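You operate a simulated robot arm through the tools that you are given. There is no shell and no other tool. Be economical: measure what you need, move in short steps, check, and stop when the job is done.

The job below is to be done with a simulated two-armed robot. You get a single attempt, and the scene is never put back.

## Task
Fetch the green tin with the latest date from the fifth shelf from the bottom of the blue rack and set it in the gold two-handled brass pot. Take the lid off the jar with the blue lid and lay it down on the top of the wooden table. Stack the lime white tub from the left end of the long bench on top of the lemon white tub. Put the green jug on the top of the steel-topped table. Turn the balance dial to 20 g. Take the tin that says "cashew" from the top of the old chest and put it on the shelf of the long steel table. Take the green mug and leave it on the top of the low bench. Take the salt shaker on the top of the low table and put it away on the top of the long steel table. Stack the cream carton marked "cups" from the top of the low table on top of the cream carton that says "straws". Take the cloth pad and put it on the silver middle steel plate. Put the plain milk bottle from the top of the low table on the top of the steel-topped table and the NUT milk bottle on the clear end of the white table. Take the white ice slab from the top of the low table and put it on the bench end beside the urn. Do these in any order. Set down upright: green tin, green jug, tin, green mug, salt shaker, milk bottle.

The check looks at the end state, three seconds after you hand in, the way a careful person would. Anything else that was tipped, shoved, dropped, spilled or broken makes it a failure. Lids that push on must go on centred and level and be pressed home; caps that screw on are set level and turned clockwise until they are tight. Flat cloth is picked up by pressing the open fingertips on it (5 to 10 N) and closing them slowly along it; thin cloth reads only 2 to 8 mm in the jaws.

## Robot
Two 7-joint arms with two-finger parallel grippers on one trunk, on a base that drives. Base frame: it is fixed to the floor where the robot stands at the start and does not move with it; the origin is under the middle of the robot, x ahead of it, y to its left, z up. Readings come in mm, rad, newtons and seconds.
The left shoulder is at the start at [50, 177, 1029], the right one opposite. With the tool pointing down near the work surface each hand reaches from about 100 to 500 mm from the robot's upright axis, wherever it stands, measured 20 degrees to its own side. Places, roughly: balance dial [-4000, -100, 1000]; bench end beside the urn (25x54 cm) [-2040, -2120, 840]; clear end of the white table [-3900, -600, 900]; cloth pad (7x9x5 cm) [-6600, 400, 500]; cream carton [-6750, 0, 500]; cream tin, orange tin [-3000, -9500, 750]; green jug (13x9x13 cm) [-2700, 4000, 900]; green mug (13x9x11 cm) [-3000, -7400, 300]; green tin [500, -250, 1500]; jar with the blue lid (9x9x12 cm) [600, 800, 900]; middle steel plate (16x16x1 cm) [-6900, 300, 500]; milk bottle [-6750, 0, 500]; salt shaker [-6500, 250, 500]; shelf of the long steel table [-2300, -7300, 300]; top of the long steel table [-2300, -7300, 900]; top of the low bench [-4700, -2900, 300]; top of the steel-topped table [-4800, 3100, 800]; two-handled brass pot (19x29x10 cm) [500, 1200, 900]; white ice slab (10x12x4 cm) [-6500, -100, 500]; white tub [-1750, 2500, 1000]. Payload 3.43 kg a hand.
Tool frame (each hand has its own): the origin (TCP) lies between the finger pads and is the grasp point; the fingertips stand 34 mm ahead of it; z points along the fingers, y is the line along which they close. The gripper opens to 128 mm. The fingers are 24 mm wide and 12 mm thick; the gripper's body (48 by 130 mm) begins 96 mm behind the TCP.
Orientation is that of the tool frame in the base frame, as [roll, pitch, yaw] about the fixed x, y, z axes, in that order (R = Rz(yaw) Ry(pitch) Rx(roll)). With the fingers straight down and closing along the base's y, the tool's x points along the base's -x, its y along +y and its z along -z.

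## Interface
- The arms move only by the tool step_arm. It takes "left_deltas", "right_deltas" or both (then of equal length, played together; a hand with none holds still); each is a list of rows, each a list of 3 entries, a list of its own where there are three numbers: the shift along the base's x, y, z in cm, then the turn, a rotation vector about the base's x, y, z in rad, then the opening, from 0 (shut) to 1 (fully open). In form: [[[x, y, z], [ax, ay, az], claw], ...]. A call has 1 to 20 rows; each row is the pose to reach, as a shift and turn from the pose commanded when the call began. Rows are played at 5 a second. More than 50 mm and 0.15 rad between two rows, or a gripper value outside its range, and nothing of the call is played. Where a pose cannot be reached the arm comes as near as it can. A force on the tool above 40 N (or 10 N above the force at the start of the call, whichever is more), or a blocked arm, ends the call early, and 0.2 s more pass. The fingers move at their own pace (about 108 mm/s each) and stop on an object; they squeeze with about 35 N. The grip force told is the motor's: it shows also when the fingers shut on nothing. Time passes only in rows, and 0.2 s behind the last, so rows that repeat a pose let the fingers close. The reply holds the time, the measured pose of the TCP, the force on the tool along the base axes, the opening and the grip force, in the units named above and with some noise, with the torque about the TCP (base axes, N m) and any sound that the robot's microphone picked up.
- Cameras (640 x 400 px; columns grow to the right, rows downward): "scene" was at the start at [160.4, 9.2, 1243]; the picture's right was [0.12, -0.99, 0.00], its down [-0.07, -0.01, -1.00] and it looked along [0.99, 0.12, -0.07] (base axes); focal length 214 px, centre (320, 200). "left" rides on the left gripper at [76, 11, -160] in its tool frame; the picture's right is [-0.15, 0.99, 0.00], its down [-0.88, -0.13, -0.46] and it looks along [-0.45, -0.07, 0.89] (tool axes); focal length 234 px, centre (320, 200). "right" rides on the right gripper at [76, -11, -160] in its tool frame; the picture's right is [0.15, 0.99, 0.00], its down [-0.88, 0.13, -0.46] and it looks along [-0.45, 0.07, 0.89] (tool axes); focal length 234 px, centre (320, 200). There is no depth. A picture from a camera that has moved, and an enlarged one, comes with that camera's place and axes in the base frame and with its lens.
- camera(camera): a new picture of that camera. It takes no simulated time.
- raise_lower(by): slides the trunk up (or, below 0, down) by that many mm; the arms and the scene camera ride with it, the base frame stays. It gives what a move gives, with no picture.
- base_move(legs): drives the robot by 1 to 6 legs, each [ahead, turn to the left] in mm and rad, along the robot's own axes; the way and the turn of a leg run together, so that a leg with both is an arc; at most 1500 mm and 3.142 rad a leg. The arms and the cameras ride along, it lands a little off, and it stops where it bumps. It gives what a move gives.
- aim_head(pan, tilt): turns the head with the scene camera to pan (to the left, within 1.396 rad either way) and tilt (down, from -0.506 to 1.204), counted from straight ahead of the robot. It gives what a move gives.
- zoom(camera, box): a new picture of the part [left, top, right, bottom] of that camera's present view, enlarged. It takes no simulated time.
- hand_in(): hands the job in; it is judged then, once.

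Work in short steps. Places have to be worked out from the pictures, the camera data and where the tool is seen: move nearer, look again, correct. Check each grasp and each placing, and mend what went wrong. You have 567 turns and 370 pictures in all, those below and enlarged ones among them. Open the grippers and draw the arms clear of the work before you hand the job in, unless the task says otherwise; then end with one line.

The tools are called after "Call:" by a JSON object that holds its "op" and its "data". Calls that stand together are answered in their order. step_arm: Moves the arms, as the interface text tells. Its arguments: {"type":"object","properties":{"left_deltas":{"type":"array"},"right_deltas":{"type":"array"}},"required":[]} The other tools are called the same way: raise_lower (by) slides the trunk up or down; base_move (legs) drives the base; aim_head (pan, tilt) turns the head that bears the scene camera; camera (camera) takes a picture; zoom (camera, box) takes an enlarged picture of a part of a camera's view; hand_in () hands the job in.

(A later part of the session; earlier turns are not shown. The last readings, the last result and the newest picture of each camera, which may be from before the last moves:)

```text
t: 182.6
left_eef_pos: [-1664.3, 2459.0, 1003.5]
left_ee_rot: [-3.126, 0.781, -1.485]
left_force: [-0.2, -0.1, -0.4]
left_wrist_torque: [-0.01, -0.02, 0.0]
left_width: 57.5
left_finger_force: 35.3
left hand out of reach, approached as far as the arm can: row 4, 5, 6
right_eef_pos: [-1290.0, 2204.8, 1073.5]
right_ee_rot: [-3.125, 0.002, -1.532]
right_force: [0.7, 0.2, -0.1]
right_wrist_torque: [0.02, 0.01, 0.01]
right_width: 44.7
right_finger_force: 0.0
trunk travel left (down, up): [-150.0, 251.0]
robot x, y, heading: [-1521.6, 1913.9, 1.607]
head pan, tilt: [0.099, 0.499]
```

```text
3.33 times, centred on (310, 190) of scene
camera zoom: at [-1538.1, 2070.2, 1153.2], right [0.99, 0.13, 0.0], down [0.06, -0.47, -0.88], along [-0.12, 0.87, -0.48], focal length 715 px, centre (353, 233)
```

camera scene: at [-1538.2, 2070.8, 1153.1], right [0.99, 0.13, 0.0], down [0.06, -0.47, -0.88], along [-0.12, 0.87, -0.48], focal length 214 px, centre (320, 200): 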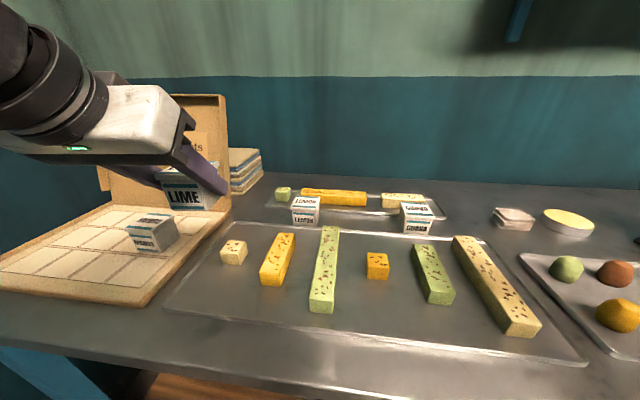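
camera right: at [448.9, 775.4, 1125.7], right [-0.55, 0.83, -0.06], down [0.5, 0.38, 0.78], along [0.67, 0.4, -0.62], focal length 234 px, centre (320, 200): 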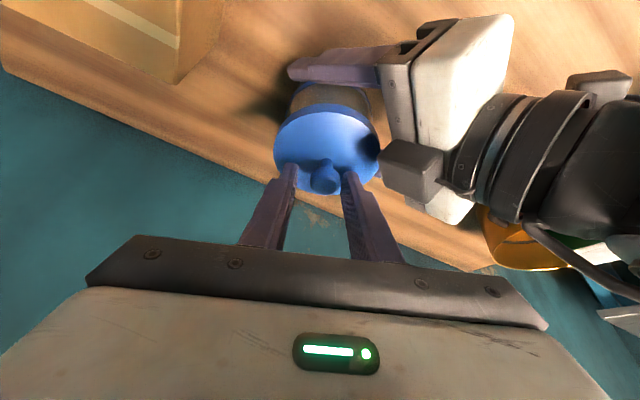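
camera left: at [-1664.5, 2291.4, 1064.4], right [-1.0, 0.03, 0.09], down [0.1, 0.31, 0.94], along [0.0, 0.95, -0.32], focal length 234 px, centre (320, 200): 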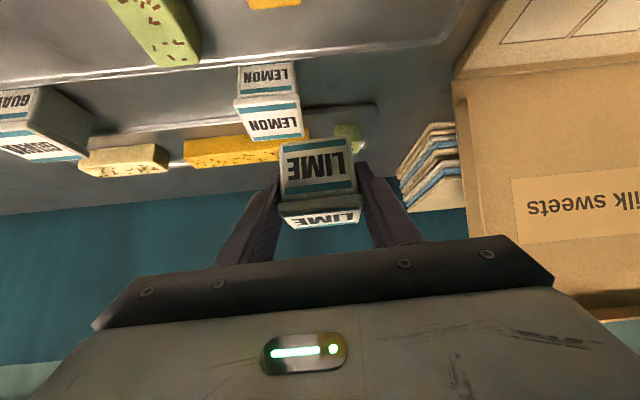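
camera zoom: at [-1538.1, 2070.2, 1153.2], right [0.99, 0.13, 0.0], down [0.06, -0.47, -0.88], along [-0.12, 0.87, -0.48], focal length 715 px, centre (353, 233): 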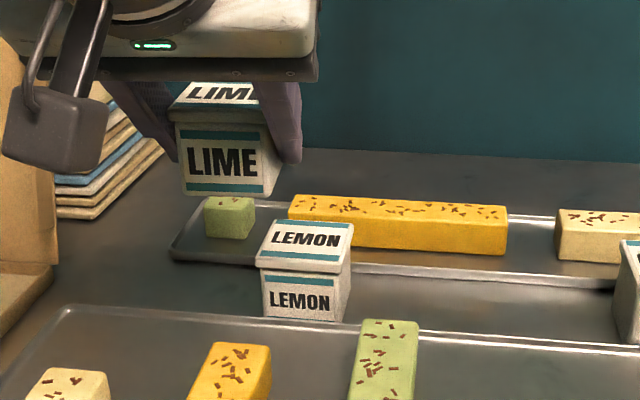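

The arm stops 36 mm short in x and 29 mm short in y. A small right turn of the base will carry it sideways, then I try extending forward.

Call:
{"op": "base_move", "data": {"legs": [[0, -0.07]]}}

Call:
{"op": "step_arm", "data": {"left_deltas": [[[0, 1, -0.5], [0, 0, 0.035], 0.2], [[0, 2, -1], [0, 0, 0.07], 0.2], [[0, 2, -1], [0, 0, 0.07], 0.2]]}}

```text
t: 183.5
left_eef_pos: [-1626.1, 2467.1, 1002.9]
left_ee_rot: [-3.127, 0.778, -1.557]
left_force: [0.2, -0.5, -0.8]
left_wrist_torque: [-0.02, 0.05, 0.01]
left_width: 57.6
left_finger_force: 35.5
right_eef_pos: [-1269.5, 2187.2, 1073.3]
right_ee_rot: [-3.125, 0.002, -1.602]
right_force: [-0.6, 0.0, 0.7]
right_wrist_torque: [0.02, -0.01, -0.03]
right_width: 44.7
right_finger_force: 0.0
trunk travel left (down, up): [-150.0, 251.0]
robot x, y, heading: [-1524.7, 1912.4, 1.537]
head pan, tilt: [0.099, 0.499]
```

```text
t: 184.3
left_eef_pos: [-1643.0, 2482.2, 1004.0]
left_ee_rot: [-3.126, 0.778, -1.486]
left_force: [-0.2, 0.3, -1.9]
left_wrist_torque: [0.03, -0.01, 0.0]
left_width: 57.5
left_finger_force: 35.1
left hand out of reach, approached as far as the arm can: row 1, 2, 3
right_eef_pos: [-1270.1, 2187.9, 1072.5]
right_ee_rot: [-3.123, 0.002, -1.601]
right_force: [0.3, -0.3, 0.7]
right_wrist_torque: [0.03, 0.01, -0.02]
right_width: 44.8
right_finger_force: 0.1
trunk travel left (down, up): [-150.0, 251.0]
robot x, y, heading: [-1522.2, 1915.0, 1.533]
head pan, tilt: [0.099, 0.499]
```

Nearly there. One more small turn, then a trunk lowering of 45 mm, stopping just above LEMON.

Call:
{"op": "base_move", "data": {"legs": [[0, -0.028]]}}

Call:
{"op": "raise_lower", "data": {"by": -40}}

Call:
{"op": "zoom", "data": {"camera": "scene", "box": [220, 100, 420, 240]}}

Call:
{"op": "camera", "data": {"camera": "left"}}

```text
t: 185.0
left_eef_pos: [-1628.5, 2484.6, 1003.8]
left_ee_rot: [-3.126, 0.778, -1.513]
left_force: [1.1, -0.5, -1.6]
left_wrist_torque: [0.02, -0.01, -0.03]
left_width: 57.6
left_finger_force: 35.0
right_eef_pos: [-1262.0, 2181.4, 1072.5]
right_ee_rot: [-3.125, 0.002, -1.631]
right_force: [-0.1, -0.7, -1.2]
right_wrist_torque: [0.03, 0.01, -0.01]
right_width: 45.0
right_finger_force: 0.1
trunk travel left (down, up): [-150.0, 251.0]
robot x, y, heading: [-1518.9, 1913.1, 1.51]
head pan, tilt: [0.099, 0.499]
```

```text
t: 185.8
left_eef_pos: [-1627.6, 2484.1, 963.6]
left_ee_rot: [-3.127, 0.778, -1.513]
left_force: [-0.5, 0.2, -1.1]
left_wrist_torque: [-0.02, 0.0, 0.0]
left_width: 57.6
left_finger_force: 35.3
right_eef_pos: [-1262.7, 2180.6, 1033.0]
right_ee_rot: [-3.123, 0.004, -1.631]
right_force: [-0.1, 0.1, -0.5]
right_wrist_torque: [0.0, 0.06, 0.02]
right_width: 44.9
right_finger_force: 0.1
trunk travel left (down, up): [-110.0, 291.0]
robot x, y, heading: [-1524.3, 1911.4, 1.513]
head pan, tilt: [0.099, 0.499]
```

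```text
2.86 times, centred on (320, 170) of scene
camera zoom: at [-1522.5, 2071.3, 1113.1], right [1.0, 0.04, 0.0], down [0.02, -0.48, -0.88], along [-0.03, 0.88, -0.48], focal length 613 px, centre (320, 286)
```

zoom: 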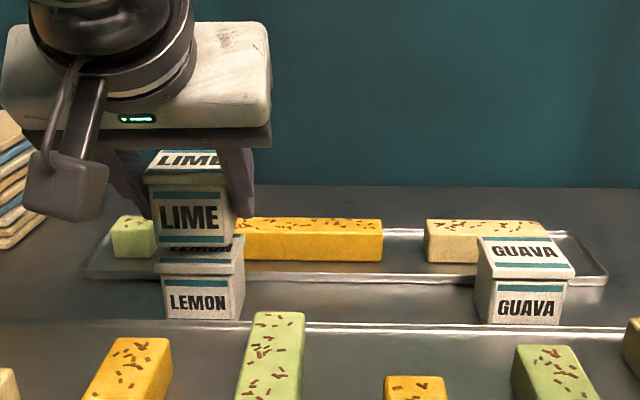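

```text
284 pictures are left
camera left: at [-1632.2, 2316.2, 1023.8], right [-0.99, 0.06, 0.09], down [0.11, 0.31, 0.94], along [0.03, 0.95, -0.32], focal length 234 px, centre (320, 200)
```

left: 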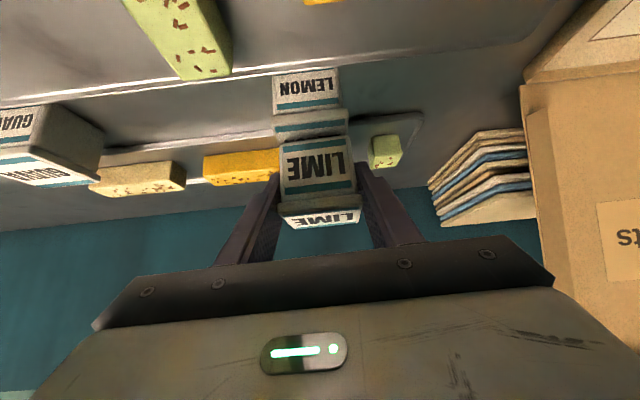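

Alignment is within about 3 mm. I correct slightly and lower until contact.

Call:
{"op": "step_arm", "data": {"left_deltas": [[[0.3, 0.3, -0.4], [0, 0, 0], 0.2], [[0.3, 0.3, -0.9], [0, 0, 0], 0.2], [[0.3, 0.3, -1.3], [0, 0, 0], 0.2], [[0.3, 0.3, -1.6], [0, 0, 0], 0.2]]}}

Call:
{"op": "zoom", "data": {"camera": "scene", "box": [220, 100, 420, 240]}}

```text
t: 186.8
left_eef_pos: [-1626.0, 2487.1, 953.9]
left_ee_rot: [-3.118, 0.795, -1.507]
left_force: [-4.9, 3.7, 29.5]
left_wrist_torque: [-0.42, 0.17, -0.04]
left_width: 57.7
left_finger_force: 34.7
left hand out of reach, approached as far as the arm can: row 1
right_eef_pos: [-1261.7, 2179.4, 1034.5]
right_ee_rot: [-3.126, 0.003, -1.631]
right_force: [-0.8, 0.7, 0.6]
right_wrist_torque: [-0.01, 0.0, -0.03]
right_width: 44.7
right_finger_force: 0.1
trunk travel left (down, up): [-110.0, 291.0]
robot x, y, heading: [-1521.4, 1910.6, 1.509]
head pan, tilt: [0.099, 0.499]
```

```text
2.86 times, centred on (320, 170) of scene
camera zoom: at [-1522.5, 2069.5, 1114.0], right [1.0, 0.04, 0.0], down [0.02, -0.48, -0.88], along [-0.03, 0.88, -0.48], focal length 613 px, centre (320, 286)
```

zoom: 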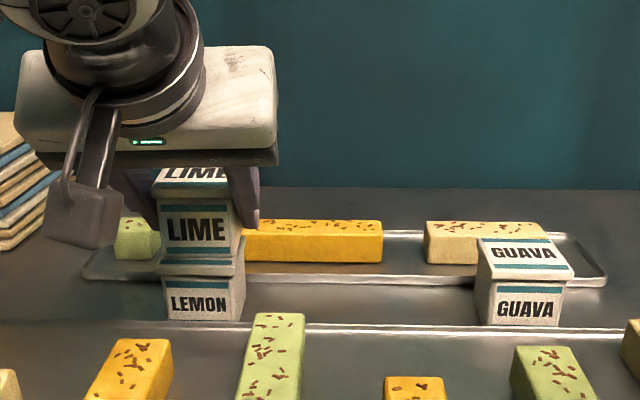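

LIME rests on LEMON with 29 N. I ease the pressure and open.

Call:
{"op": "step_arm", "data": {"left_deltas": [[[0, 0, 0.4], [0, 0, 0], 0.2], [[0, 0, 0.6], [0, 0, 0], 0.2], [[0, 0, 0.6], [0, 0, 0], 0.48], [[0, 0, 0.6], [0, 0, 0], 0.6], [[0, 0, 0.6], [0, 0, 0], 0.6]]}}

Call:
{"op": "zoom", "data": {"camera": "scene", "box": [220, 100, 420, 240]}}

```text
t: 188.1
left_eef_pos: [-1624.5, 2486.1, 952.7]
left_ee_rot: [-3.125, 0.775, -1.515]
left_force: [0.6, -1.0, -0.3]
left_wrist_torque: [0.0, 0.03, -0.01]
left_width: 76.9
left_finger_force: 0.2
right_eef_pos: [-1261.5, 2181.5, 1033.7]
right_ee_rot: [-3.124, 0.001, -1.63]
right_force: [0.2, 0.8, 0.1]
right_wrist_torque: [0.0, -0.02, 0.0]
right_width: 44.8
right_finger_force: 0.0
trunk travel left (down, up): [-110.0, 291.0]
robot x, y, heading: [-1524.4, 1911.6, 1.505]
head pan, tilt: [0.099, 0.499]
```

```text
2.86 times, centred on (320, 170) of scene
camera zoom: at [-1522.4, 2071.4, 1113.1], right [1.0, 0.04, 0.0], down [0.02, -0.48, -0.88], along [-0.03, 0.88, -0.48], focal length 613 px, centre (320, 286)
```

zoom: 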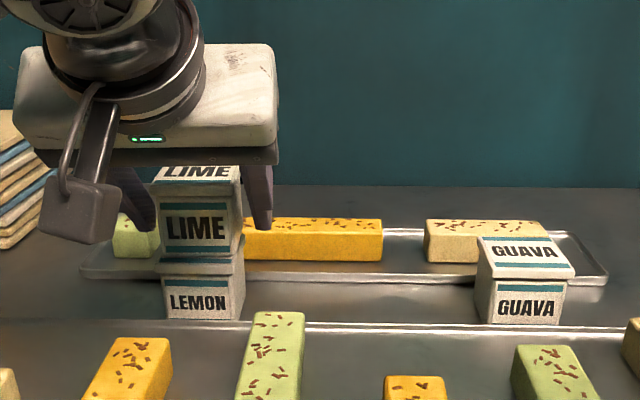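

The stack is neat. I withdraw up and back along the tool axis.

Call:
{"op": "step_arm", "data": {"left_deltas": [[[0, -2, 2], [0, 0, 0], 0.6], [[0, -5, 5], [0, 0, 0], 0.6], [[0, -8, 8], [0, 0, 0], 0.6], [[0, -11, 11], [0, 0, 0], 0.6], [[-2, -14, 13], [0, 0, 0], 0.6]]}}

Call:
{"op": "zoom", "data": {"camera": "scene", "box": [200, 100, 440, 250]}}

```text
t: 189.2
left_eef_pos: [-1645.5, 2345.6, 1085.4]
left_ee_rot: [-3.125, 0.779, -1.515]
left_force: [0.2, 0.2, -0.1]
left_wrist_torque: [-0.02, -0.01, 0.04]
left_width: 77.0
left_finger_force: 0.1
right_eef_pos: [-1261.6, 2181.4, 1033.3]
right_ee_rot: [-3.126, 0.005, -1.63]
right_force: [0.5, -0.9, 0.2]
right_wrist_torque: [-0.02, -0.04, 0.01]
right_width: 45.0
right_finger_force: 0.1
trunk travel left (down, up): [-110.0, 291.0]
robot x, y, heading: [-1524.8, 1914.9, 1.513]
head pan, tilt: [0.099, 0.499]
```

```text
2.67 times, centred on (320, 175) of scene
camera zoom: at [-1522.6, 2071.2, 1113.2], right [1.0, 0.04, 0.0], down [0.02, -0.48, -0.88], along [-0.03, 0.88, -0.48], focal length 572 px, centre (320, 267)
```

zoom: 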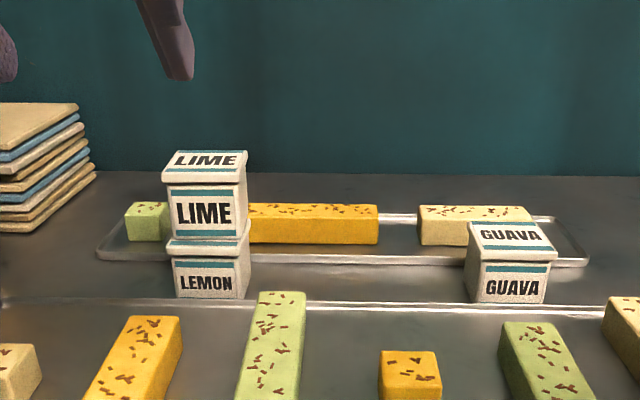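

Stacking done. The next places lie beyond this room's walls, so I back off, restore the arm pose and look around for the way out.

Call:
{"op": "base_move", "data": {"legs": [[-500, 0.05]]}}

Call:
{"op": "step_arm", "data": {"left_deltas": [[[0, -3, 0], [-0.13, 0, 0], 0.5], [[0, -6, 0], [-0.26, 0, 0], 0.5], [[0, -9, 0], [-0.39, 0, 0], 0.5], [[0, -12, 0], [-0.52, 0, 0], 0.5], [[0, -14, 0], [-0.65, 0, 0], 0.5], [[0, -15, 0], [-0.78, 0, 0], 0.5]]}}

Call:
{"op": "base_move", "data": {"legs": [[0, 1.2]]}}

Call:
{"op": "aim_head", "data": {"pan": 0.35, "tilt": 0.15}}

Call:
{"op": "camera", "data": {"camera": "scene"}}

```text
t: 192.2
left_eef_pos: [-1685.8, 1849.8, 1084.4]
left_ee_rot: [-3.124, 0.779, -1.456]
left_force: [-0.2, 0.0, -0.1]
left_wrist_torque: [0.03, 0.01, 0.02]
left_width: 76.8
left_finger_force: 0.1
right_eef_pos: [-1295.5, 1707.9, 1033.1]
right_ee_rot: [-3.125, 0.002, -1.572]
right_force: [0.4, 0.2, -0.5]
right_wrist_torque: [0.03, 0.02, -0.01]
right_width: 45.0
right_finger_force: 0.1
trunk travel left (down, up): [-110.0, 291.0]
robot x, y, heading: [-1534.8, 1424.8, 1.566]
head pan, tilt: [0.099, 0.499]
```

```text
t: 193.6
left_eef_pos: [-1698.6, 1694.4, 1076.3]
left_ee_rot: [3.079, -0.002, -1.488]
left_force: [-0.9, 0.4, -0.6]
left_wrist_torque: [-0.05, -0.01, 0.0]
left_width: 64.1
left_finger_force: 0.0
left hand out of reach, approached as far as the arm can: row 5, 6
right_eef_pos: [-1295.1, 1707.3, 1033.9]
right_ee_rot: [-3.124, 0.002, -1.572]
right_force: [0.5, 0.0, 0.1]
right_wrist_torque: [0.0, -0.01, 0.0]
right_width: 44.8
right_finger_force: 0.0
trunk travel left (down, up): [-110.0, 291.0]
robot x, y, heading: [-1541.4, 1426.1, 1.567]
head pan, tilt: [0.099, 0.499]
```

```text
t: 196.9
left_eef_pos: [-1852.1, 1381.8, 1076.1]
left_ee_rot: [3.079, 0.002, -0.317]
left_force: [0.2, 0.1, -0.8]
left_wrist_torque: [0.04, -0.02, 0.01]
left_width: 64.1
left_finger_force: 0.2
right_eef_pos: [-1706.5, 1759.1, 1033.3]
right_ee_rot: [-3.124, 0.003, -0.401]
right_force: [1.0, -1.0, 1.2]
right_wrist_torque: [-0.02, -0.01, -0.01]
right_width: 44.8
right_finger_force: 0.1
trunk travel left (down, up): [-110.0, 291.0]
robot x, y, heading: [-1537.9, 1426.7, 2.738]
head pan, tilt: [0.099, 0.499]
```

```text
t: 197.7
left_eef_pos: [-1851.4, 1382.6, 1076.4]
left_ee_rot: [3.079, -0.001, -0.316]
left_force: [-0.5, 0.0, -0.2]
left_wrist_torque: [0.0, 0.03, -0.01]
left_width: 64.3
left_finger_force: 0.0
right_eef_pos: [-1706.3, 1757.8, 1032.5]
right_ee_rot: [-3.125, 0.004, -0.399]
right_force: [-0.2, -0.3, 0.3]
right_wrist_torque: [0.0, 0.0, -0.02]
right_width: 44.9
right_finger_force: 0.1
trunk travel left (down, up): [-110.0, 291.0]
robot x, y, heading: [-1543.2, 1420.5, 2.737]
head pan, tilt: [0.351, 0.15]
```

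```text
280 pictures are left
camera scene: at [-1697.0, 1454.4, 1145.4], right [0.05, 1.0, 0.0], down [0.15, -0.01, -0.99], along [-0.99, 0.05, -0.15], focal length 214 px, centre (320, 200)
```

scene: 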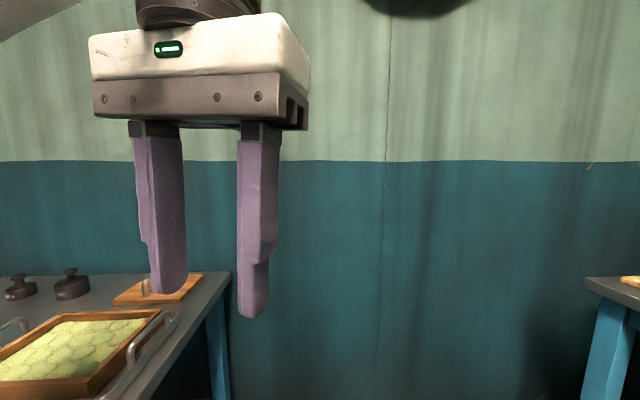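

There's a wall ahead. I look farther left, toward -y.

Call:
{"op": "aim_head", "data": {"pan": 1.3, "tilt": 0.1}}

Call:
{"op": "camera", "data": {"camera": "scene"}}

```text
t: 198.9
left_eef_pos: [-1851.0, 1381.0, 1076.5]
left_ee_rot: [3.079, 0.002, -0.315]
left_force: [0.5, -0.1, 1.1]
left_wrist_torque: [-0.01, -0.01, 0.02]
left_width: 64.4
left_finger_force: 0.1
right_eef_pos: [-1706.6, 1757.7, 1033.9]
right_ee_rot: [-3.124, 0.004, -0.399]
right_force: [-0.2, 0.5, 0.0]
right_wrist_torque: [0.0, 0.03, -0.03]
right_width: 44.7
right_finger_force: 0.0
trunk travel left (down, up): [-110.0, 291.0]
robot x, y, heading: [-1542.1, 1420.3, 2.74]
head pan, tilt: [1.3, 0.099]
```

```text
279 pictures are left
camera scene: at [-1661.9, 1377.6, 1150.2], right [-0.78, 0.62, 0.0], down [0.06, 0.08, -1.0], along [-0.62, -0.78, -0.1], focal length 214 px, centre (320, 200)
```

scene: 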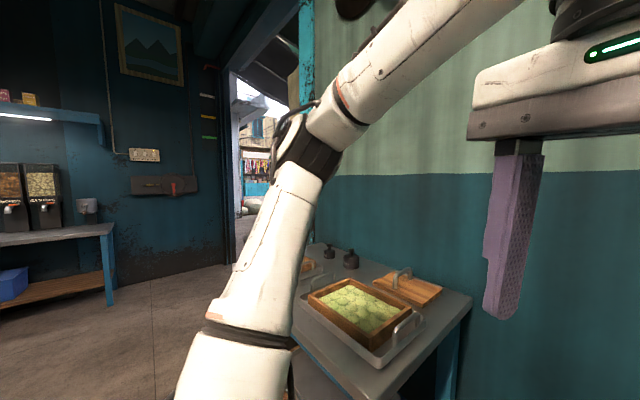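

There is a doorway to the outside around y from -600 to 500 at x≈-2200. I drive to about (-1400,-50) and face it.

Call:
{"op": "base_move", "data": {"legs": [[0, 2.069], [1470, 0], [0, -1.668]]}}

Call:
{"op": "aim_head", "data": {"pan": 0.0, "tilt": 0.15}}

Call:
{"op": "camera", "data": {"camera": "scene"}}

```text
t: 215.0
left_eef_pos: [-1679.9, -178.7, 1076.4]
left_ee_rot: [3.08, 0.002, 0.097]
left_force: [0.4, -0.9, 0.2]
left_wrist_torque: [0.0, 0.0, 0.0]
left_width: 63.8
left_finger_force: 0.0
right_eef_pos: [-1700.1, 223.2, 1033.3]
right_ee_rot: [-3.124, 0.003, 0.017]
right_force: [0.1, 0.3, 1.3]
right_wrist_torque: [-0.01, 0.03, 0.0]
right_width: 44.8
right_finger_force: 0.0
trunk travel left (down, up): [-110.0, 291.0]
robot x, y, heading: [-1411.5, -15.8, -3.133]
head pan, tilt: [1.3, 0.099]
```

```text
t: 216.5
left_eef_pos: [-1679.5, -178.3, 1076.2]
left_ee_rot: [3.076, 0.003, 0.1]
left_force: [0.1, 0.1, 0.3]
left_wrist_torque: [0.0, -0.02, -0.01]
left_width: 64.2
left_finger_force: 0.0
right_eef_pos: [-1699.0, 223.7, 1033.8]
right_ee_rot: [-3.123, 0.005, 0.015]
right_force: [-0.6, -0.2, 0.2]
right_wrist_torque: [0.0, -0.02, -0.02]
right_width: 44.8
right_finger_force: 0.1
trunk travel left (down, up): [-110.0, 291.0]
robot x, y, heading: [-1411.7, -15.4, -3.128]
head pan, tilt: [0.0, 0.15]
```

```text
278 pictures are left
camera scene: at [-1574.5, -18.6, 1145.5], right [-0.01, 1.0, 0.0], down [0.15, 0.0, -0.99], along [-0.99, -0.01, -0.15], focal length 214 px, centre (320, 200)
```

scene: 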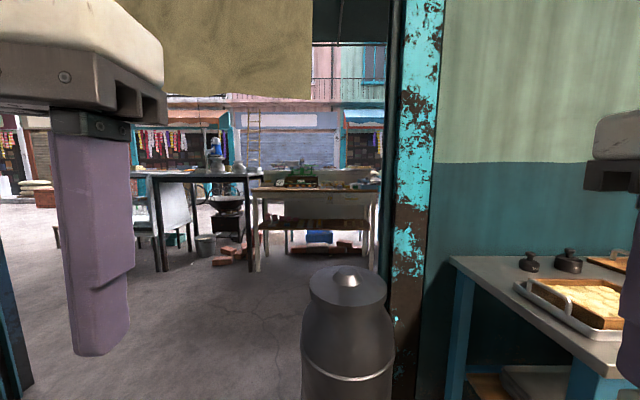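

A milk can stands in the doorway near (-2200,70). I look left to see how wide the gap is.

Call:
{"op": "aim_head", "data": {"pan": 0.65, "tilt": 0.35}}

Call:
{"op": "camera", "data": {"camera": "scene"}}

```text
t: 217.5
left_eef_pos: [-1680.9, -179.6, 1076.3]
left_ee_rot: [3.079, 0.001, 0.099]
left_force: [-0.7, 0.5, 0.0]
left_wrist_torque: [-0.01, -0.04, -0.02]
left_width: 64.0
left_finger_force: 0.1
right_eef_pos: [-1699.2, 224.6, 1034.5]
right_ee_rot: [-3.125, 0.003, 0.016]
right_force: [0.7, -0.4, 1.6]
right_wrist_torque: [-0.02, -0.02, 0.05]
right_width: 44.3
right_finger_force: 0.0
trunk travel left (down, up): [-110.0, 291.0]
robot x, y, heading: [-1408.3, -12.1, -3.131]
head pan, tilt: [0.649, 0.351]
```

```text
277 pictures are left
camera scene: at [-1555.2, -74.6, 1126.8], right [-0.61, 0.79, 0.0], down [0.27, 0.21, -0.94], along [-0.74, -0.58, -0.34], focal length 214 px, centre (320, 200)
```

scene: 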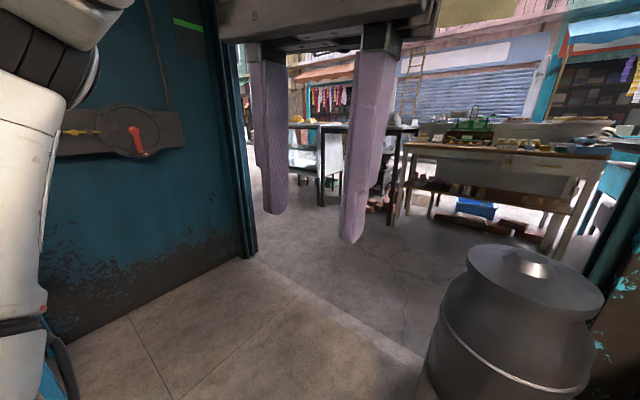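

The gap spans y≈-1590 to -90 at x≈-2430. I drive through its middle toward the white table outside, which carries the balance.

Call:
{"op": "base_move", "data": {"legs": [[0, 0.67], [1300, 0], [0, -1.25], [900, 0], [0, 0.57]]}}

Call:
{"op": "aim_head", "data": {"pan": 0.0, "tilt": 0.25}}

Call:
{"op": "camera", "data": {"camera": "scene"}}

```text
t: 234.8
left_eef_pos: [-3426.9, -522.8, 1076.1]
left_ee_rot: [3.078, 0.001, 0.096]
left_force: [-0.1, -0.1, -0.4]
left_wrist_torque: [0.02, 0.01, -0.04]
left_width: 64.2
left_finger_force: 0.1
right_eef_pos: [-3445.6, -118.8, 1033.7]
right_ee_rot: [-3.125, 0.005, 0.013]
right_force: [0.5, -0.4, -1.0]
right_wrist_torque: [0.03, -0.01, -0.01]
right_width: 44.7
right_finger_force: 0.2
trunk travel left (down, up): [-110.0, 291.0]
robot x, y, heading: [-3157.5, -362.4, -3.132]
head pan, tilt: [0.649, 0.351]
```

```text
t: 235.8
left_eef_pos: [-3426.7, -522.5, 1076.9]
left_ee_rot: [3.079, 0.001, 0.096]
left_force: [0.9, 0.2, 0.3]
left_wrist_torque: [0.02, 0.01, 0.02]
left_width: 64.2
left_finger_force: 0.1
right_eef_pos: [-3444.1, -118.8, 1034.2]
right_ee_rot: [-3.124, 0.003, 0.012]
right_force: [-0.3, -0.9, 0.2]
right_wrist_torque: [0.0, 0.0, 0.0]
right_width: 45.0
right_finger_force: 0.1
trunk travel left (down, up): [-110.0, 291.0]
robot x, y, heading: [-3156.8, -360.5, -3.13]
head pan, tilt: [0.0, 0.25]
```

```text
276 pictures are left
camera scene: at [-3321.6, -362.3, 1136.2], right [-0.01, 1.0, 0.0], down [0.25, 0.0, -0.97], along [-0.97, -0.01, -0.25], focal length 214 px, centre (320, 200)
```

scene: 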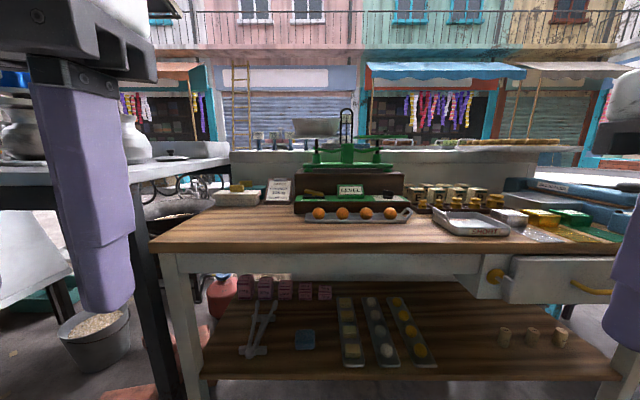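

The balance is straight ahead. I zoom in on it.

Call:
{"op": "zoom", "data": {"camera": "scene", "box": [260, 100, 440, 230]}}

```text
3.08 times, centred on (350, 165) of scene
camera zoom: at [-3321.6, -362.3, 1136.2], right [-0.01, 1.0, 0.0], down [0.25, 0.0, -0.97], along [-0.97, -0.01, -0.25], focal length 660 px, centre (228, 308)
```

zoom: 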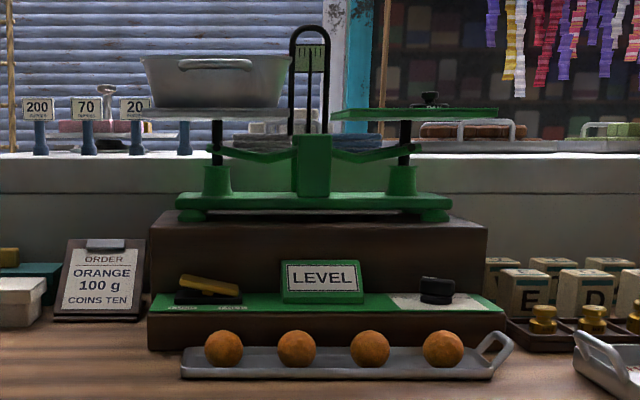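

I move 250 mm nearer with the trunk raised, so I can look down on the balance.

Call:
{"op": "raise_lower", "data": {"by": 240}}

Call:
{"op": "base_move", "data": {"legs": [[250, -0.01]]}}

Call:
{"op": "aim_head", "data": {"pan": -0.15, "tilt": 0.6}}

Call:
{"op": "camera", "data": {"camera": "scene"}}

```text
t: 238.3
left_eef_pos: [-3427.3, -521.4, 1315.4]
left_ee_rot: [3.078, 0.003, 0.095]
left_force: [-0.2, -0.3, -0.3]
left_wrist_torque: [0.0, 0.02, 0.0]
left_width: 64.3
left_finger_force: 0.0
right_eef_pos: [-3444.7, -119.2, 1274.1]
right_ee_rot: [-3.124, 0.004, 0.012]
right_force: [0.2, -0.4, 0.7]
right_wrist_torque: [-0.02, 0.02, -0.01]
right_width: 44.8
right_finger_force: 0.1
trunk travel left (down, up): [-350.0, 51.0]
robot x, y, heading: [-3155.3, -359.6, -3.134]
head pan, tilt: [0.0, 0.25]
```

```text
t: 240.2
left_eef_pos: [-3683.8, -516.9, 1315.6]
left_ee_rot: [3.079, 0.0, 0.076]
left_force: [0.6, 0.5, 0.0]
left_wrist_torque: [-0.01, 0.0, 0.03]
left_width: 63.8
left_finger_force: 0.0
right_eef_pos: [-3694.2, -112.9, 1273.2]
right_ee_rot: [-3.123, 0.004, -0.008]
right_force: [0.1, 0.1, -0.3]
right_wrist_torque: [-0.02, -0.01, -0.01]
right_width: 44.7
right_finger_force: 0.0
trunk travel left (down, up): [-350.0, 51.0]
robot x, y, heading: [-3413.1, -355.3, 3.127]
head pan, tilt: [0.0, 0.25]
```

```text
t: 241.0
left_eef_pos: [-3683.4, -516.2, 1315.9]
left_ee_rot: [3.08, 0.001, 0.077]
left_force: [0.2, -0.5, 0.8]
left_wrist_torque: [0.02, 0.03, -0.04]
left_width: 63.8
left_finger_force: 0.1
right_eef_pos: [-3693.1, -113.8, 1273.8]
right_ee_rot: [-3.125, 0.005, -0.008]
right_force: [0.5, -0.3, -0.5]
right_wrist_torque: [0.01, -0.04, -0.01]
right_width: 44.8
right_finger_force: 0.1
trunk travel left (down, up): [-350.0, 51.0]
robot x, y, heading: [-3410.1, -359.8, 3.132]
head pan, tilt: [-0.15, 0.6]
```

```text
274 pictures are left
camera scene: at [-3569.0, -345.7, 1344.1], right [0.16, 0.99, 0.0], down [0.56, -0.09, -0.83], along [-0.81, 0.13, -0.56], focal length 214 px, centre (320, 200)
```

scene: 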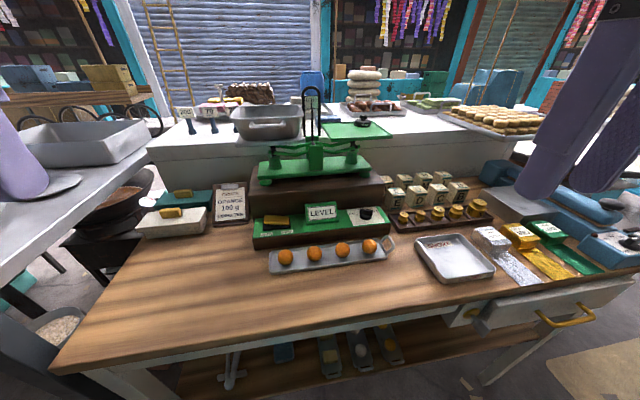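

Call:
{"op": "zoom", "data": {"camera": "scene", "box": [240, 80, 400, 260]}}

Call:
{"op": "zoom", "data": {"camera": "scene", "box": [380, 160, 640, 340]}}

```text
2.22 times, centred on (320, 170) of scene
camera zoom: at [-3569.0, -345.7, 1344.1], right [0.16, 0.99, 0.0], down [0.56, -0.09, -0.83], along [-0.81, 0.13, -0.56], focal length 477 px, centre (320, 267)
```

zoom: 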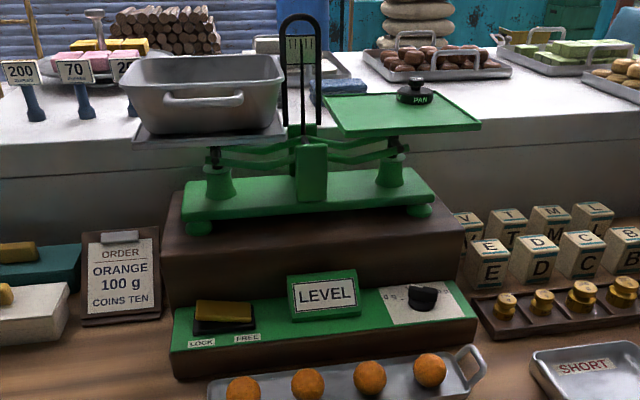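

```text
2.22 times, centred on (510, 250) of scene
camera zoom: at [-3569.0, -345.7, 1344.1], right [0.16, 0.99, 0.0], down [0.56, -0.09, -0.83], along [-0.81, 0.13, -0.56], focal length 477 px, centre (-102, 89)
```

zoom: 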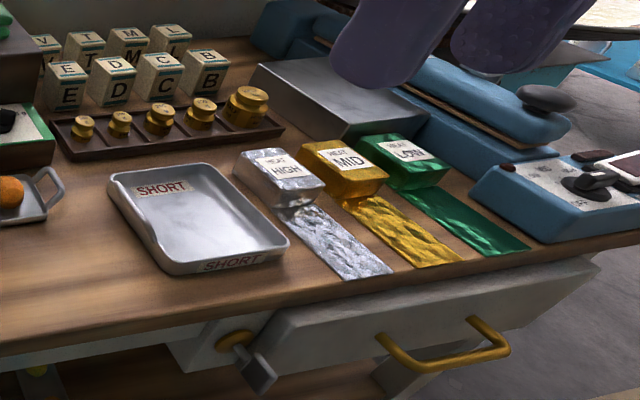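

The dial is the black knob on a white scale at the right of the green ledge. I enlarge it.

Call:
{"op": "zoom", "data": {"camera": "scene", "box": [340, 195, 390, 240]}}

```text
8.89 times, centred on (365, 218) of scene
camera zoom: at [-3569.0, -345.7, 1344.1], right [0.16, 0.99, 0.0], down [0.56, -0.09, -0.83], along [-0.81, 0.13, -0.56], focal length 1906 px, centre (-80, 44)
```

zoom: 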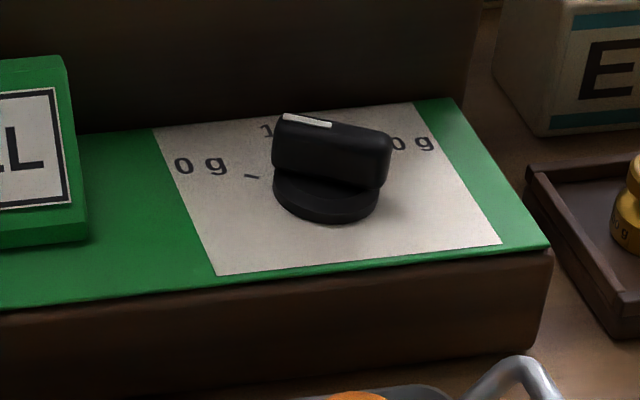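

The pointer's white mark lies to the left, near "0 g"; the scale runs clockwise from 0 g over 10 g to "20 g" on the right. I drive 80 mm nearer and bring the right hand above the dial for a top view.

Call:
{"op": "base_move", "data": {"legs": [[80, 0.01]]}}

Call:
{"op": "step_arm", "data": {"right_deltas": [[[-4, 0, 0], [0, 0, 0], 0.4], [[-8, 0, 0], [0, 0, 0], 0.4], [[-12, 0, 0], [0, 0, 0], 0.4], [[-16, 0, 0], [0, 0, 0], 0.4], [[-20, 0, -2], [0, 0, 0], 0.4], [[-23, 0, -5], [0, 0, 0], 0.4], [[-24, 0, -9], [0, 0, 0], 0.4]]}}

Call:
{"op": "camera", "data": {"camera": "right"}}

```text
t: 242.1
left_eef_pos: [-3762.9, -520.2, 1315.3]
left_ee_rot: [3.079, 0.002, 0.088]
left_force: [-0.4, -0.1, 0.4]
left_wrist_torque: [0.01, -0.02, 0.01]
left_width: 63.9
left_finger_force: 0.1
right_eef_pos: [-3778.4, -115.8, 1273.9]
right_ee_rot: [-3.122, 0.003, 0.005]
right_force: [-0.3, 0.1, -0.6]
right_wrist_torque: [-0.05, 0.01, -0.02]
right_width: 44.9
right_finger_force: 0.0
trunk travel left (down, up): [-350.0, 51.0]
robot x, y, heading: [-3492.6, -354.6, -3.137]
head pan, tilt: [-0.15, 0.6]
```

```text
t: 243.7
left_eef_pos: [-3761.3, -518.7, 1317.4]
left_ee_rot: [3.078, 0.001, 0.09]
left_force: [0.2, -0.3, -0.3]
left_wrist_torque: [-0.01, -0.01, -0.02]
left_width: 64.2
left_finger_force: 0.0
right_eef_pos: [-4018.6, -115.2, 1183.0]
right_ee_rot: [-3.125, 0.005, 0.005]
right_force: [-0.7, 0.3, -0.2]
right_wrist_torque: [-0.02, 0.02, 0.02]
right_width: 51.4
right_finger_force: 0.1
trunk travel left (down, up): [-350.0, 51.0]
robot x, y, heading: [-3491.2, -357.8, -3.139]
head pan, tilt: [-0.15, 0.6]
```

```text
270 pictures are left
camera right: at [-3942.5, -105.5, 1342.0], right [0.15, -0.99, -0.02], down [-0.88, -0.14, 0.46], along [-0.45, -0.05, -0.89], focal length 234 px, centre (320, 200)
```

right: 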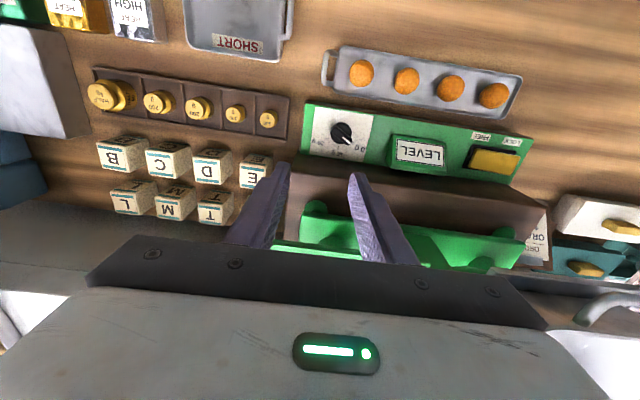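

Call:
{"op": "zoom", "data": {"camera": "right", "box": [300, 95, 400, 170]}}

```text
5.33 times, centred on (350, 132) of right
camera zoom: at [-3942.5, -105.5, 1342.0], right [0.15, -0.99, -0.02], down [-0.88, -0.14, 0.46], along [-0.45, -0.05, -0.89], focal length 1249 px, centre (160, 560)
```

zoom: 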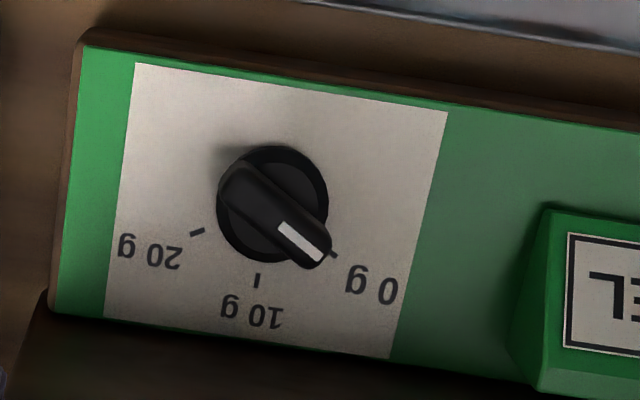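

The dial's axis is at about (-4009,-143,974). The pointer is on the 0 g tick, and 20 g lies 120° clockwise. I move the hand above it, yawed +60° so that the fingers straddle the bar.

Call:
{"op": "step_arm", "data": {"right_deltas": [[[0.2, -0.5, -1], [0, 0, 0.14], 0.3], [[0.4, -1, -2], [0, 0, 0.28], 0.3], [[0.5, -1.5, -4], [0, 0, 0.42], 0.3], [[0.7, -2, -6], [0, 0, 0.56], 0.3], [[0.9, -2.5, -8], [0, 0, 0.7], 0.3], [[1, -2.8, -10], [0, 0, 0.84], 0.3], [[1, -2.8, -12], [0, 0, 0.96], 0.3], [[1, -2.8, -13], [0, 0, 1.047], 0.3]]}}

Call:
{"op": "camera", "data": {"camera": "right"}}

Call:
{"op": "zoom", "data": {"camera": "scene", "box": [310, 160, 470, 280]}}

```text
t: 245.5
left_eef_pos: [-3761.6, -520.4, 1315.7]
left_ee_rot: [3.078, 0.002, 0.089]
left_force: [-0.9, -0.2, 0.3]
left_wrist_torque: [0.0, -0.03, 0.0]
left_width: 64.0
left_finger_force: 0.1
right_eef_pos: [-3990.5, -140.7, 1072.3]
right_ee_rot: [-2.987, 0.002, 0.819]
right_force: [-0.1, 0.2, 1.2]
right_wrist_torque: [0.01, -0.02, 0.0]
right_width: 38.1
right_finger_force: 0.1
right hand out of reach, approached as far as the arm can: row 5, 6, 7, 8
trunk travel left (down, up): [-350.0, 51.0]
robot x, y, heading: [-3493.5, -358.0, -3.138]
head pan, tilt: [-0.15, 0.6]
```

```text
268 pictures are left
camera right: at [-3929.6, -94.5, 1231.7], right [0.81, -0.56, -0.15], down [-0.46, -0.78, 0.43], along [-0.36, -0.28, -0.89], focal length 234 px, centre (320, 200)
```

right: 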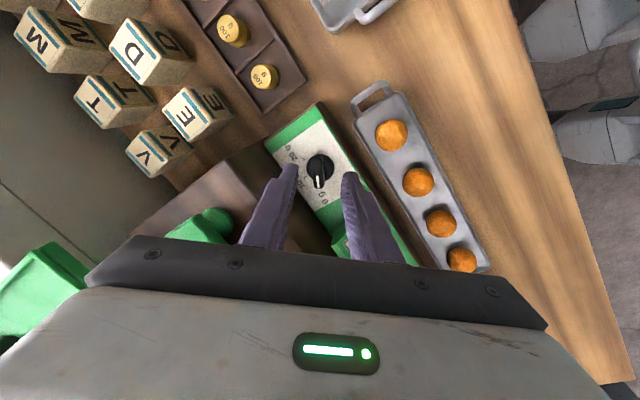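

```text
3.33 times, centred on (390, 220) of scene
camera zoom: at [-3650.0, -347.3, 1343.9], right [0.15, 0.99, 0.0], down [0.56, -0.08, -0.82], along [-0.82, 0.12, -0.57], focal length 715 px, centre (87, 133)
```

zoom: 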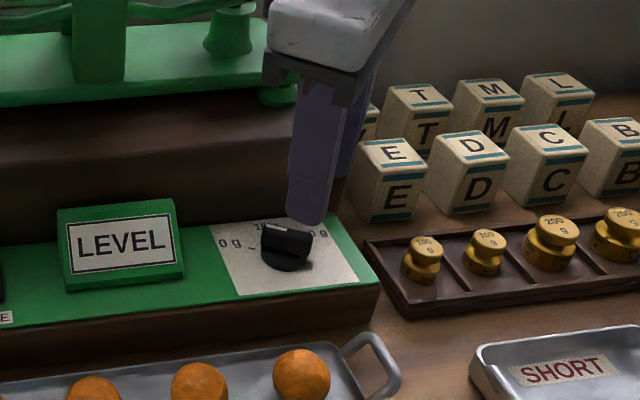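

The hand stops at yaw ≈0.82 with some tilt. I lower the trunk 70 mm while keeping the hand's height, then try again to see whether it is a distance or joint limit.

Call:
{"op": "step_arm", "data": {"right_deltas": [[[1, 0, 3], [0, 0, 0], 0.3], [[1, 0, 7], [0, 0, 0], 0.3]]}}

Call:
{"op": "raise_lower", "data": {"by": -100}}

Call:
{"op": "step_arm", "data": {"right_deltas": [[[0, 0, 2], [-0.07, 0, 0.08], 0.3], [[0, 0, 2], [-0.13, 0, 0.15], 0.3], [[0, 0, 2], [-0.13, 0, 0.23], 0.3]]}}

```text
t: 246.1
left_eef_pos: [-3761.9, -520.3, 1316.6]
left_ee_rot: [3.078, 0.003, 0.089]
left_force: [-0.2, 0.2, 0.5]
left_wrist_torque: [0.02, 0.02, 0.01]
left_width: 64.0
left_finger_force: 0.1
right_eef_pos: [-3977.4, -143.3, 1143.1]
right_ee_rot: [-2.984, 0.001, 0.816]
right_force: [0.2, 0.7, -0.3]
right_wrist_torque: [0.01, -0.01, -0.02]
right_width: 38.1
right_finger_force: 0.1
trunk travel left (down, up): [-350.0, 51.0]
robot x, y, heading: [-3489.8, -355.9, -3.137]
head pan, tilt: [-0.15, 0.6]
```

```text
t: 247.4
left_eef_pos: [-3760.9, -519.9, 1216.4]
left_ee_rot: [3.08, 0.003, 0.09]
left_force: [-0.6, -0.1, 0.6]
left_wrist_torque: [0.04, 0.04, -0.02]
left_width: 64.1
left_finger_force: 0.0
right_eef_pos: [-3978.1, -142.7, 1043.5]
right_ee_rot: [-2.986, 0.002, 0.815]
right_force: [0.1, 0.0, 0.9]
right_wrist_torque: [0.0, 0.02, -0.01]
right_width: 38.3
right_finger_force: 0.1
trunk travel left (down, up): [-250.0, 151.0]
robot x, y, heading: [-3497.7, -360.3, -3.131]
head pan, tilt: [-0.15, 0.6]
```

```text
t: 248.2
left_eef_pos: [-3761.0, -518.7, 1216.3]
left_ee_rot: [3.078, 0.002, 0.088]
left_force: [-0.7, 0.8, -0.1]
left_wrist_torque: [-0.01, 0.04, 0.01]
left_width: 64.0
left_finger_force: 0.0
right_eef_pos: [-3926.8, -184.0, 1053.2]
right_ee_rot: [-3.061, 0.107, 1.037]
right_force: [0.5, 0.1, -0.1]
right_wrist_torque: [0.05, -0.01, 0.01]
right_width: 38.3
right_finger_force: 0.0
right hand out of reach, approached as far as the arm can: row 1, 2, 3
trunk travel left (down, up): [-250.0, 151.0]
robot x, y, heading: [-3491.2, -358.5, -3.141]
head pan, tilt: [-0.15, 0.6]
```

Positive yaw is limited when the arm is stretched. Turning the base 0.35 rad left gives the wrist that angle for free. I raise the hand first, then turn.

Call:
{"op": "step_arm", "data": {"right_deltas": [[[2, 0, 4], [0, 0, -0.14], 0.3], [[4, 1, 8], [0, 0, -0.28], 0.3], [[4, 1, 12], [0, 0, -0.42], 0.3], [[4, 1, 12], [0, -0.05, -0.56], 0.3], [[4, 1, 12], [0, -0.1, -0.7], 0.3]]}}

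Call:
{"op": "base_move", "data": {"legs": [[0, 0.38]]}}

Call:
{"op": "camera", "data": {"camera": "right"}}

```text
t: 249.4
left_eef_pos: [-3761.4, -521.3, 1217.3]
left_ee_rot: [3.078, 0.001, 0.088]
left_force: [0.0, -0.3, -1.0]
left_wrist_torque: [0.02, 0.01, -0.01]
left_width: 64.2
left_finger_force: 0.2
right_eef_pos: [-3885.1, -171.1, 1171.9]
right_ee_rot: [-3.125, 0.032, 0.333]
right_force: [0.0, 0.0, 0.3]
right_wrist_torque: [0.0, 0.0, -0.01]
right_width: 38.6
right_finger_force: 0.0
trunk travel left (down, up): [-250.0, 151.0]
robot x, y, heading: [-3495.5, -358.8, -3.141]
head pan, tilt: [-0.15, 0.6]
```

```text
t: 250.9
left_eef_pos: [-3684.0, -606.9, 1215.5]
left_ee_rot: [3.078, 0.0, 0.459]
left_force: [0.0, 0.1, -0.1]
left_wrist_torque: [0.0, -0.01, 0.01]
left_width: 64.0
left_finger_force: 0.0
right_eef_pos: [-3926.1, -326.3, 1171.1]
right_ee_rot: [-3.123, 0.029, 0.708]
right_force: [0.2, 0.7, -0.1]
right_wrist_torque: [0.02, 0.03, 0.01]
right_width: 38.1
right_finger_force: 0.2
trunk travel left (down, up): [-250.0, 151.0]
robot x, y, heading: [-3492.9, -362.9, -2.766]
head pan, tilt: [-0.15, 0.6]
```

```text
266 pictures are left
camera right: at [-3872.1, -267.6, 1328.7], right [0.75, -0.66, -0.02], down [-0.57, -0.67, 0.48], along [-0.33, -0.35, -0.88], focal length 234 px, centre (320, 200)
```

right: 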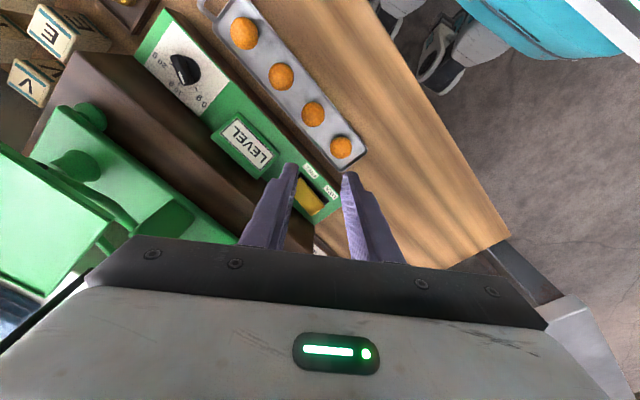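

I move the hand over the dial and add the remaining yaw.

Call:
{"op": "step_arm", "data": {"right_deltas": [[[-1, 4, 0], [0, 0, 0.06], 0.3], [[-2.5, 8, 0], [0, 0, 0.12], 0.3], [[-4, 12, 0], [0, 0, 0.18], 0.3], [[-6, 16, -1], [0, 0, 0.24], 0.3], [[-8.3, 18.3, -4], [0, 0, 0.3], 0.3], [[-8.3, 18.3, -8], [0, 0.03, 0.34], 0.3], [[-8.3, 18.3, -11], [0, 0.03, 0.34], 0.3]]}}

Call:
{"op": "camera", "data": {"camera": "right"}}

```text
t: 252.5
left_eef_pos: [-3685.4, -607.2, 1217.9]
left_ee_rot: [3.078, 0.001, 0.463]
left_force: [0.0, -0.8, -0.1]
left_wrist_torque: [0.0, 0.0, 0.01]
left_width: 63.7
left_finger_force: 0.0
right_eef_pos: [-3970.3, -180.9, 1046.1]
right_ee_rot: [-3.1, 0.052, 1.046]
right_force: [0.2, 0.2, -0.4]
right_wrist_torque: [0.01, 0.01, -0.02]
right_width: 38.5
right_finger_force: 0.0
right hand out of reach, approached as far as the arm can: row 4, 5, 6, 7
trunk travel left (down, up): [-250.0, 151.0]
robot x, y, heading: [-3492.4, -360.3, -2.769]
head pan, tilt: [-0.15, 0.6]
```

```text
265 pictures are left
camera right: at [-3933.8, -105.6, 1202.2], right [0.93, -0.37, -0.05], down [-0.3, -0.82, 0.49], along [-0.22, -0.44, -0.87], focal length 234 px, centre (320, 200)
```

right: 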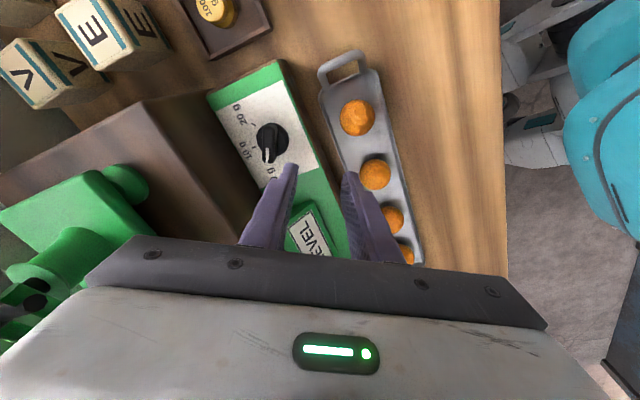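

The yaw is reached but the position is 54 mm short. I reduce the yaw to about 0.85, since closing on the bar will self-align, and try again.

Call:
{"op": "step_arm", "data": {"right_deltas": [[[0, 0, 2], [0, 0, -0.1], 0.3], [[-1, 1, 2], [0, 0, -0.2], 0.3], [[-2.5, 2.5, 2], [0, 0, -0.2], 0.3], [[-3.9, 3.8, 2], [0, 0, -0.2], 0.3]]}}

```text
t: 253.5
left_eef_pos: [-3685.3, -607.3, 1215.6]
left_ee_rot: [3.079, 0.002, 0.462]
left_force: [-0.3, 0.1, -0.7]
left_wrist_torque: [0.04, 0.0, -0.01]
left_width: 63.9
left_finger_force: 0.0
right_eef_pos: [-4005.4, -148.5, 1069.5]
right_ee_rot: [-3.1, 0.049, 0.848]
right_force: [0.2, 1.3, -0.1]
right_wrist_torque: [-0.01, 0.01, 0.0]
right_width: 38.0
right_finger_force: 0.0
right hand out of reach, approached as far as the arm can: row 4
trunk travel left (down, up): [-250.0, 151.0]
robot x, y, heading: [-3491.8, -355.9, -2.768]
head pan, tilt: [-0.15, 0.6]
```

Almost exactly there. I look with both cameras before descending.

Call:
{"op": "zoom", "data": {"camera": "right", "box": [200, 80, 420, 240]}}

Call:
{"op": "zoom", "data": {"camera": "scene", "box": [380, 120, 540, 240]}}

```text
2.50 times, centred on (310, 160) of right
camera zoom: at [-3954.8, -82.7, 1226.3], right [0.84, -0.55, -0.05], down [-0.46, -0.74, 0.49], along [-0.3, -0.39, -0.87], focal length 585 px, centre (345, 300)
```

zoom: 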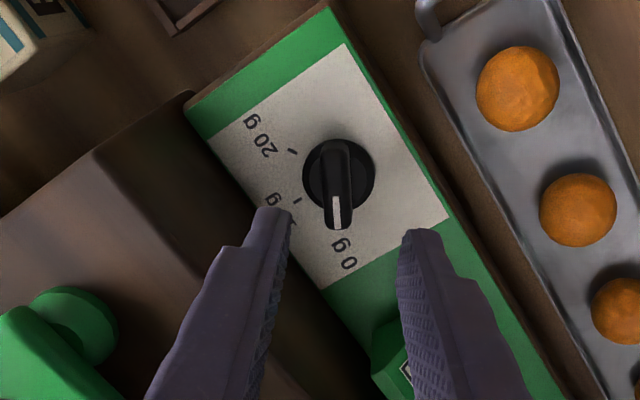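

```text
3.33 times, centred on (460, 180) of scene
camera zoom: at [-3643.4, -405.3, 1244.0], right [-0.22, 0.98, 0.0], down [0.55, 0.12, -0.83], along [-0.8, -0.18, -0.56], focal length 715 px, centre (-147, 267)
```

zoom: 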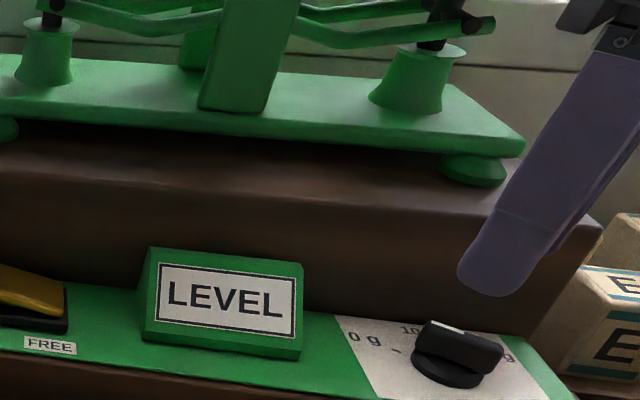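

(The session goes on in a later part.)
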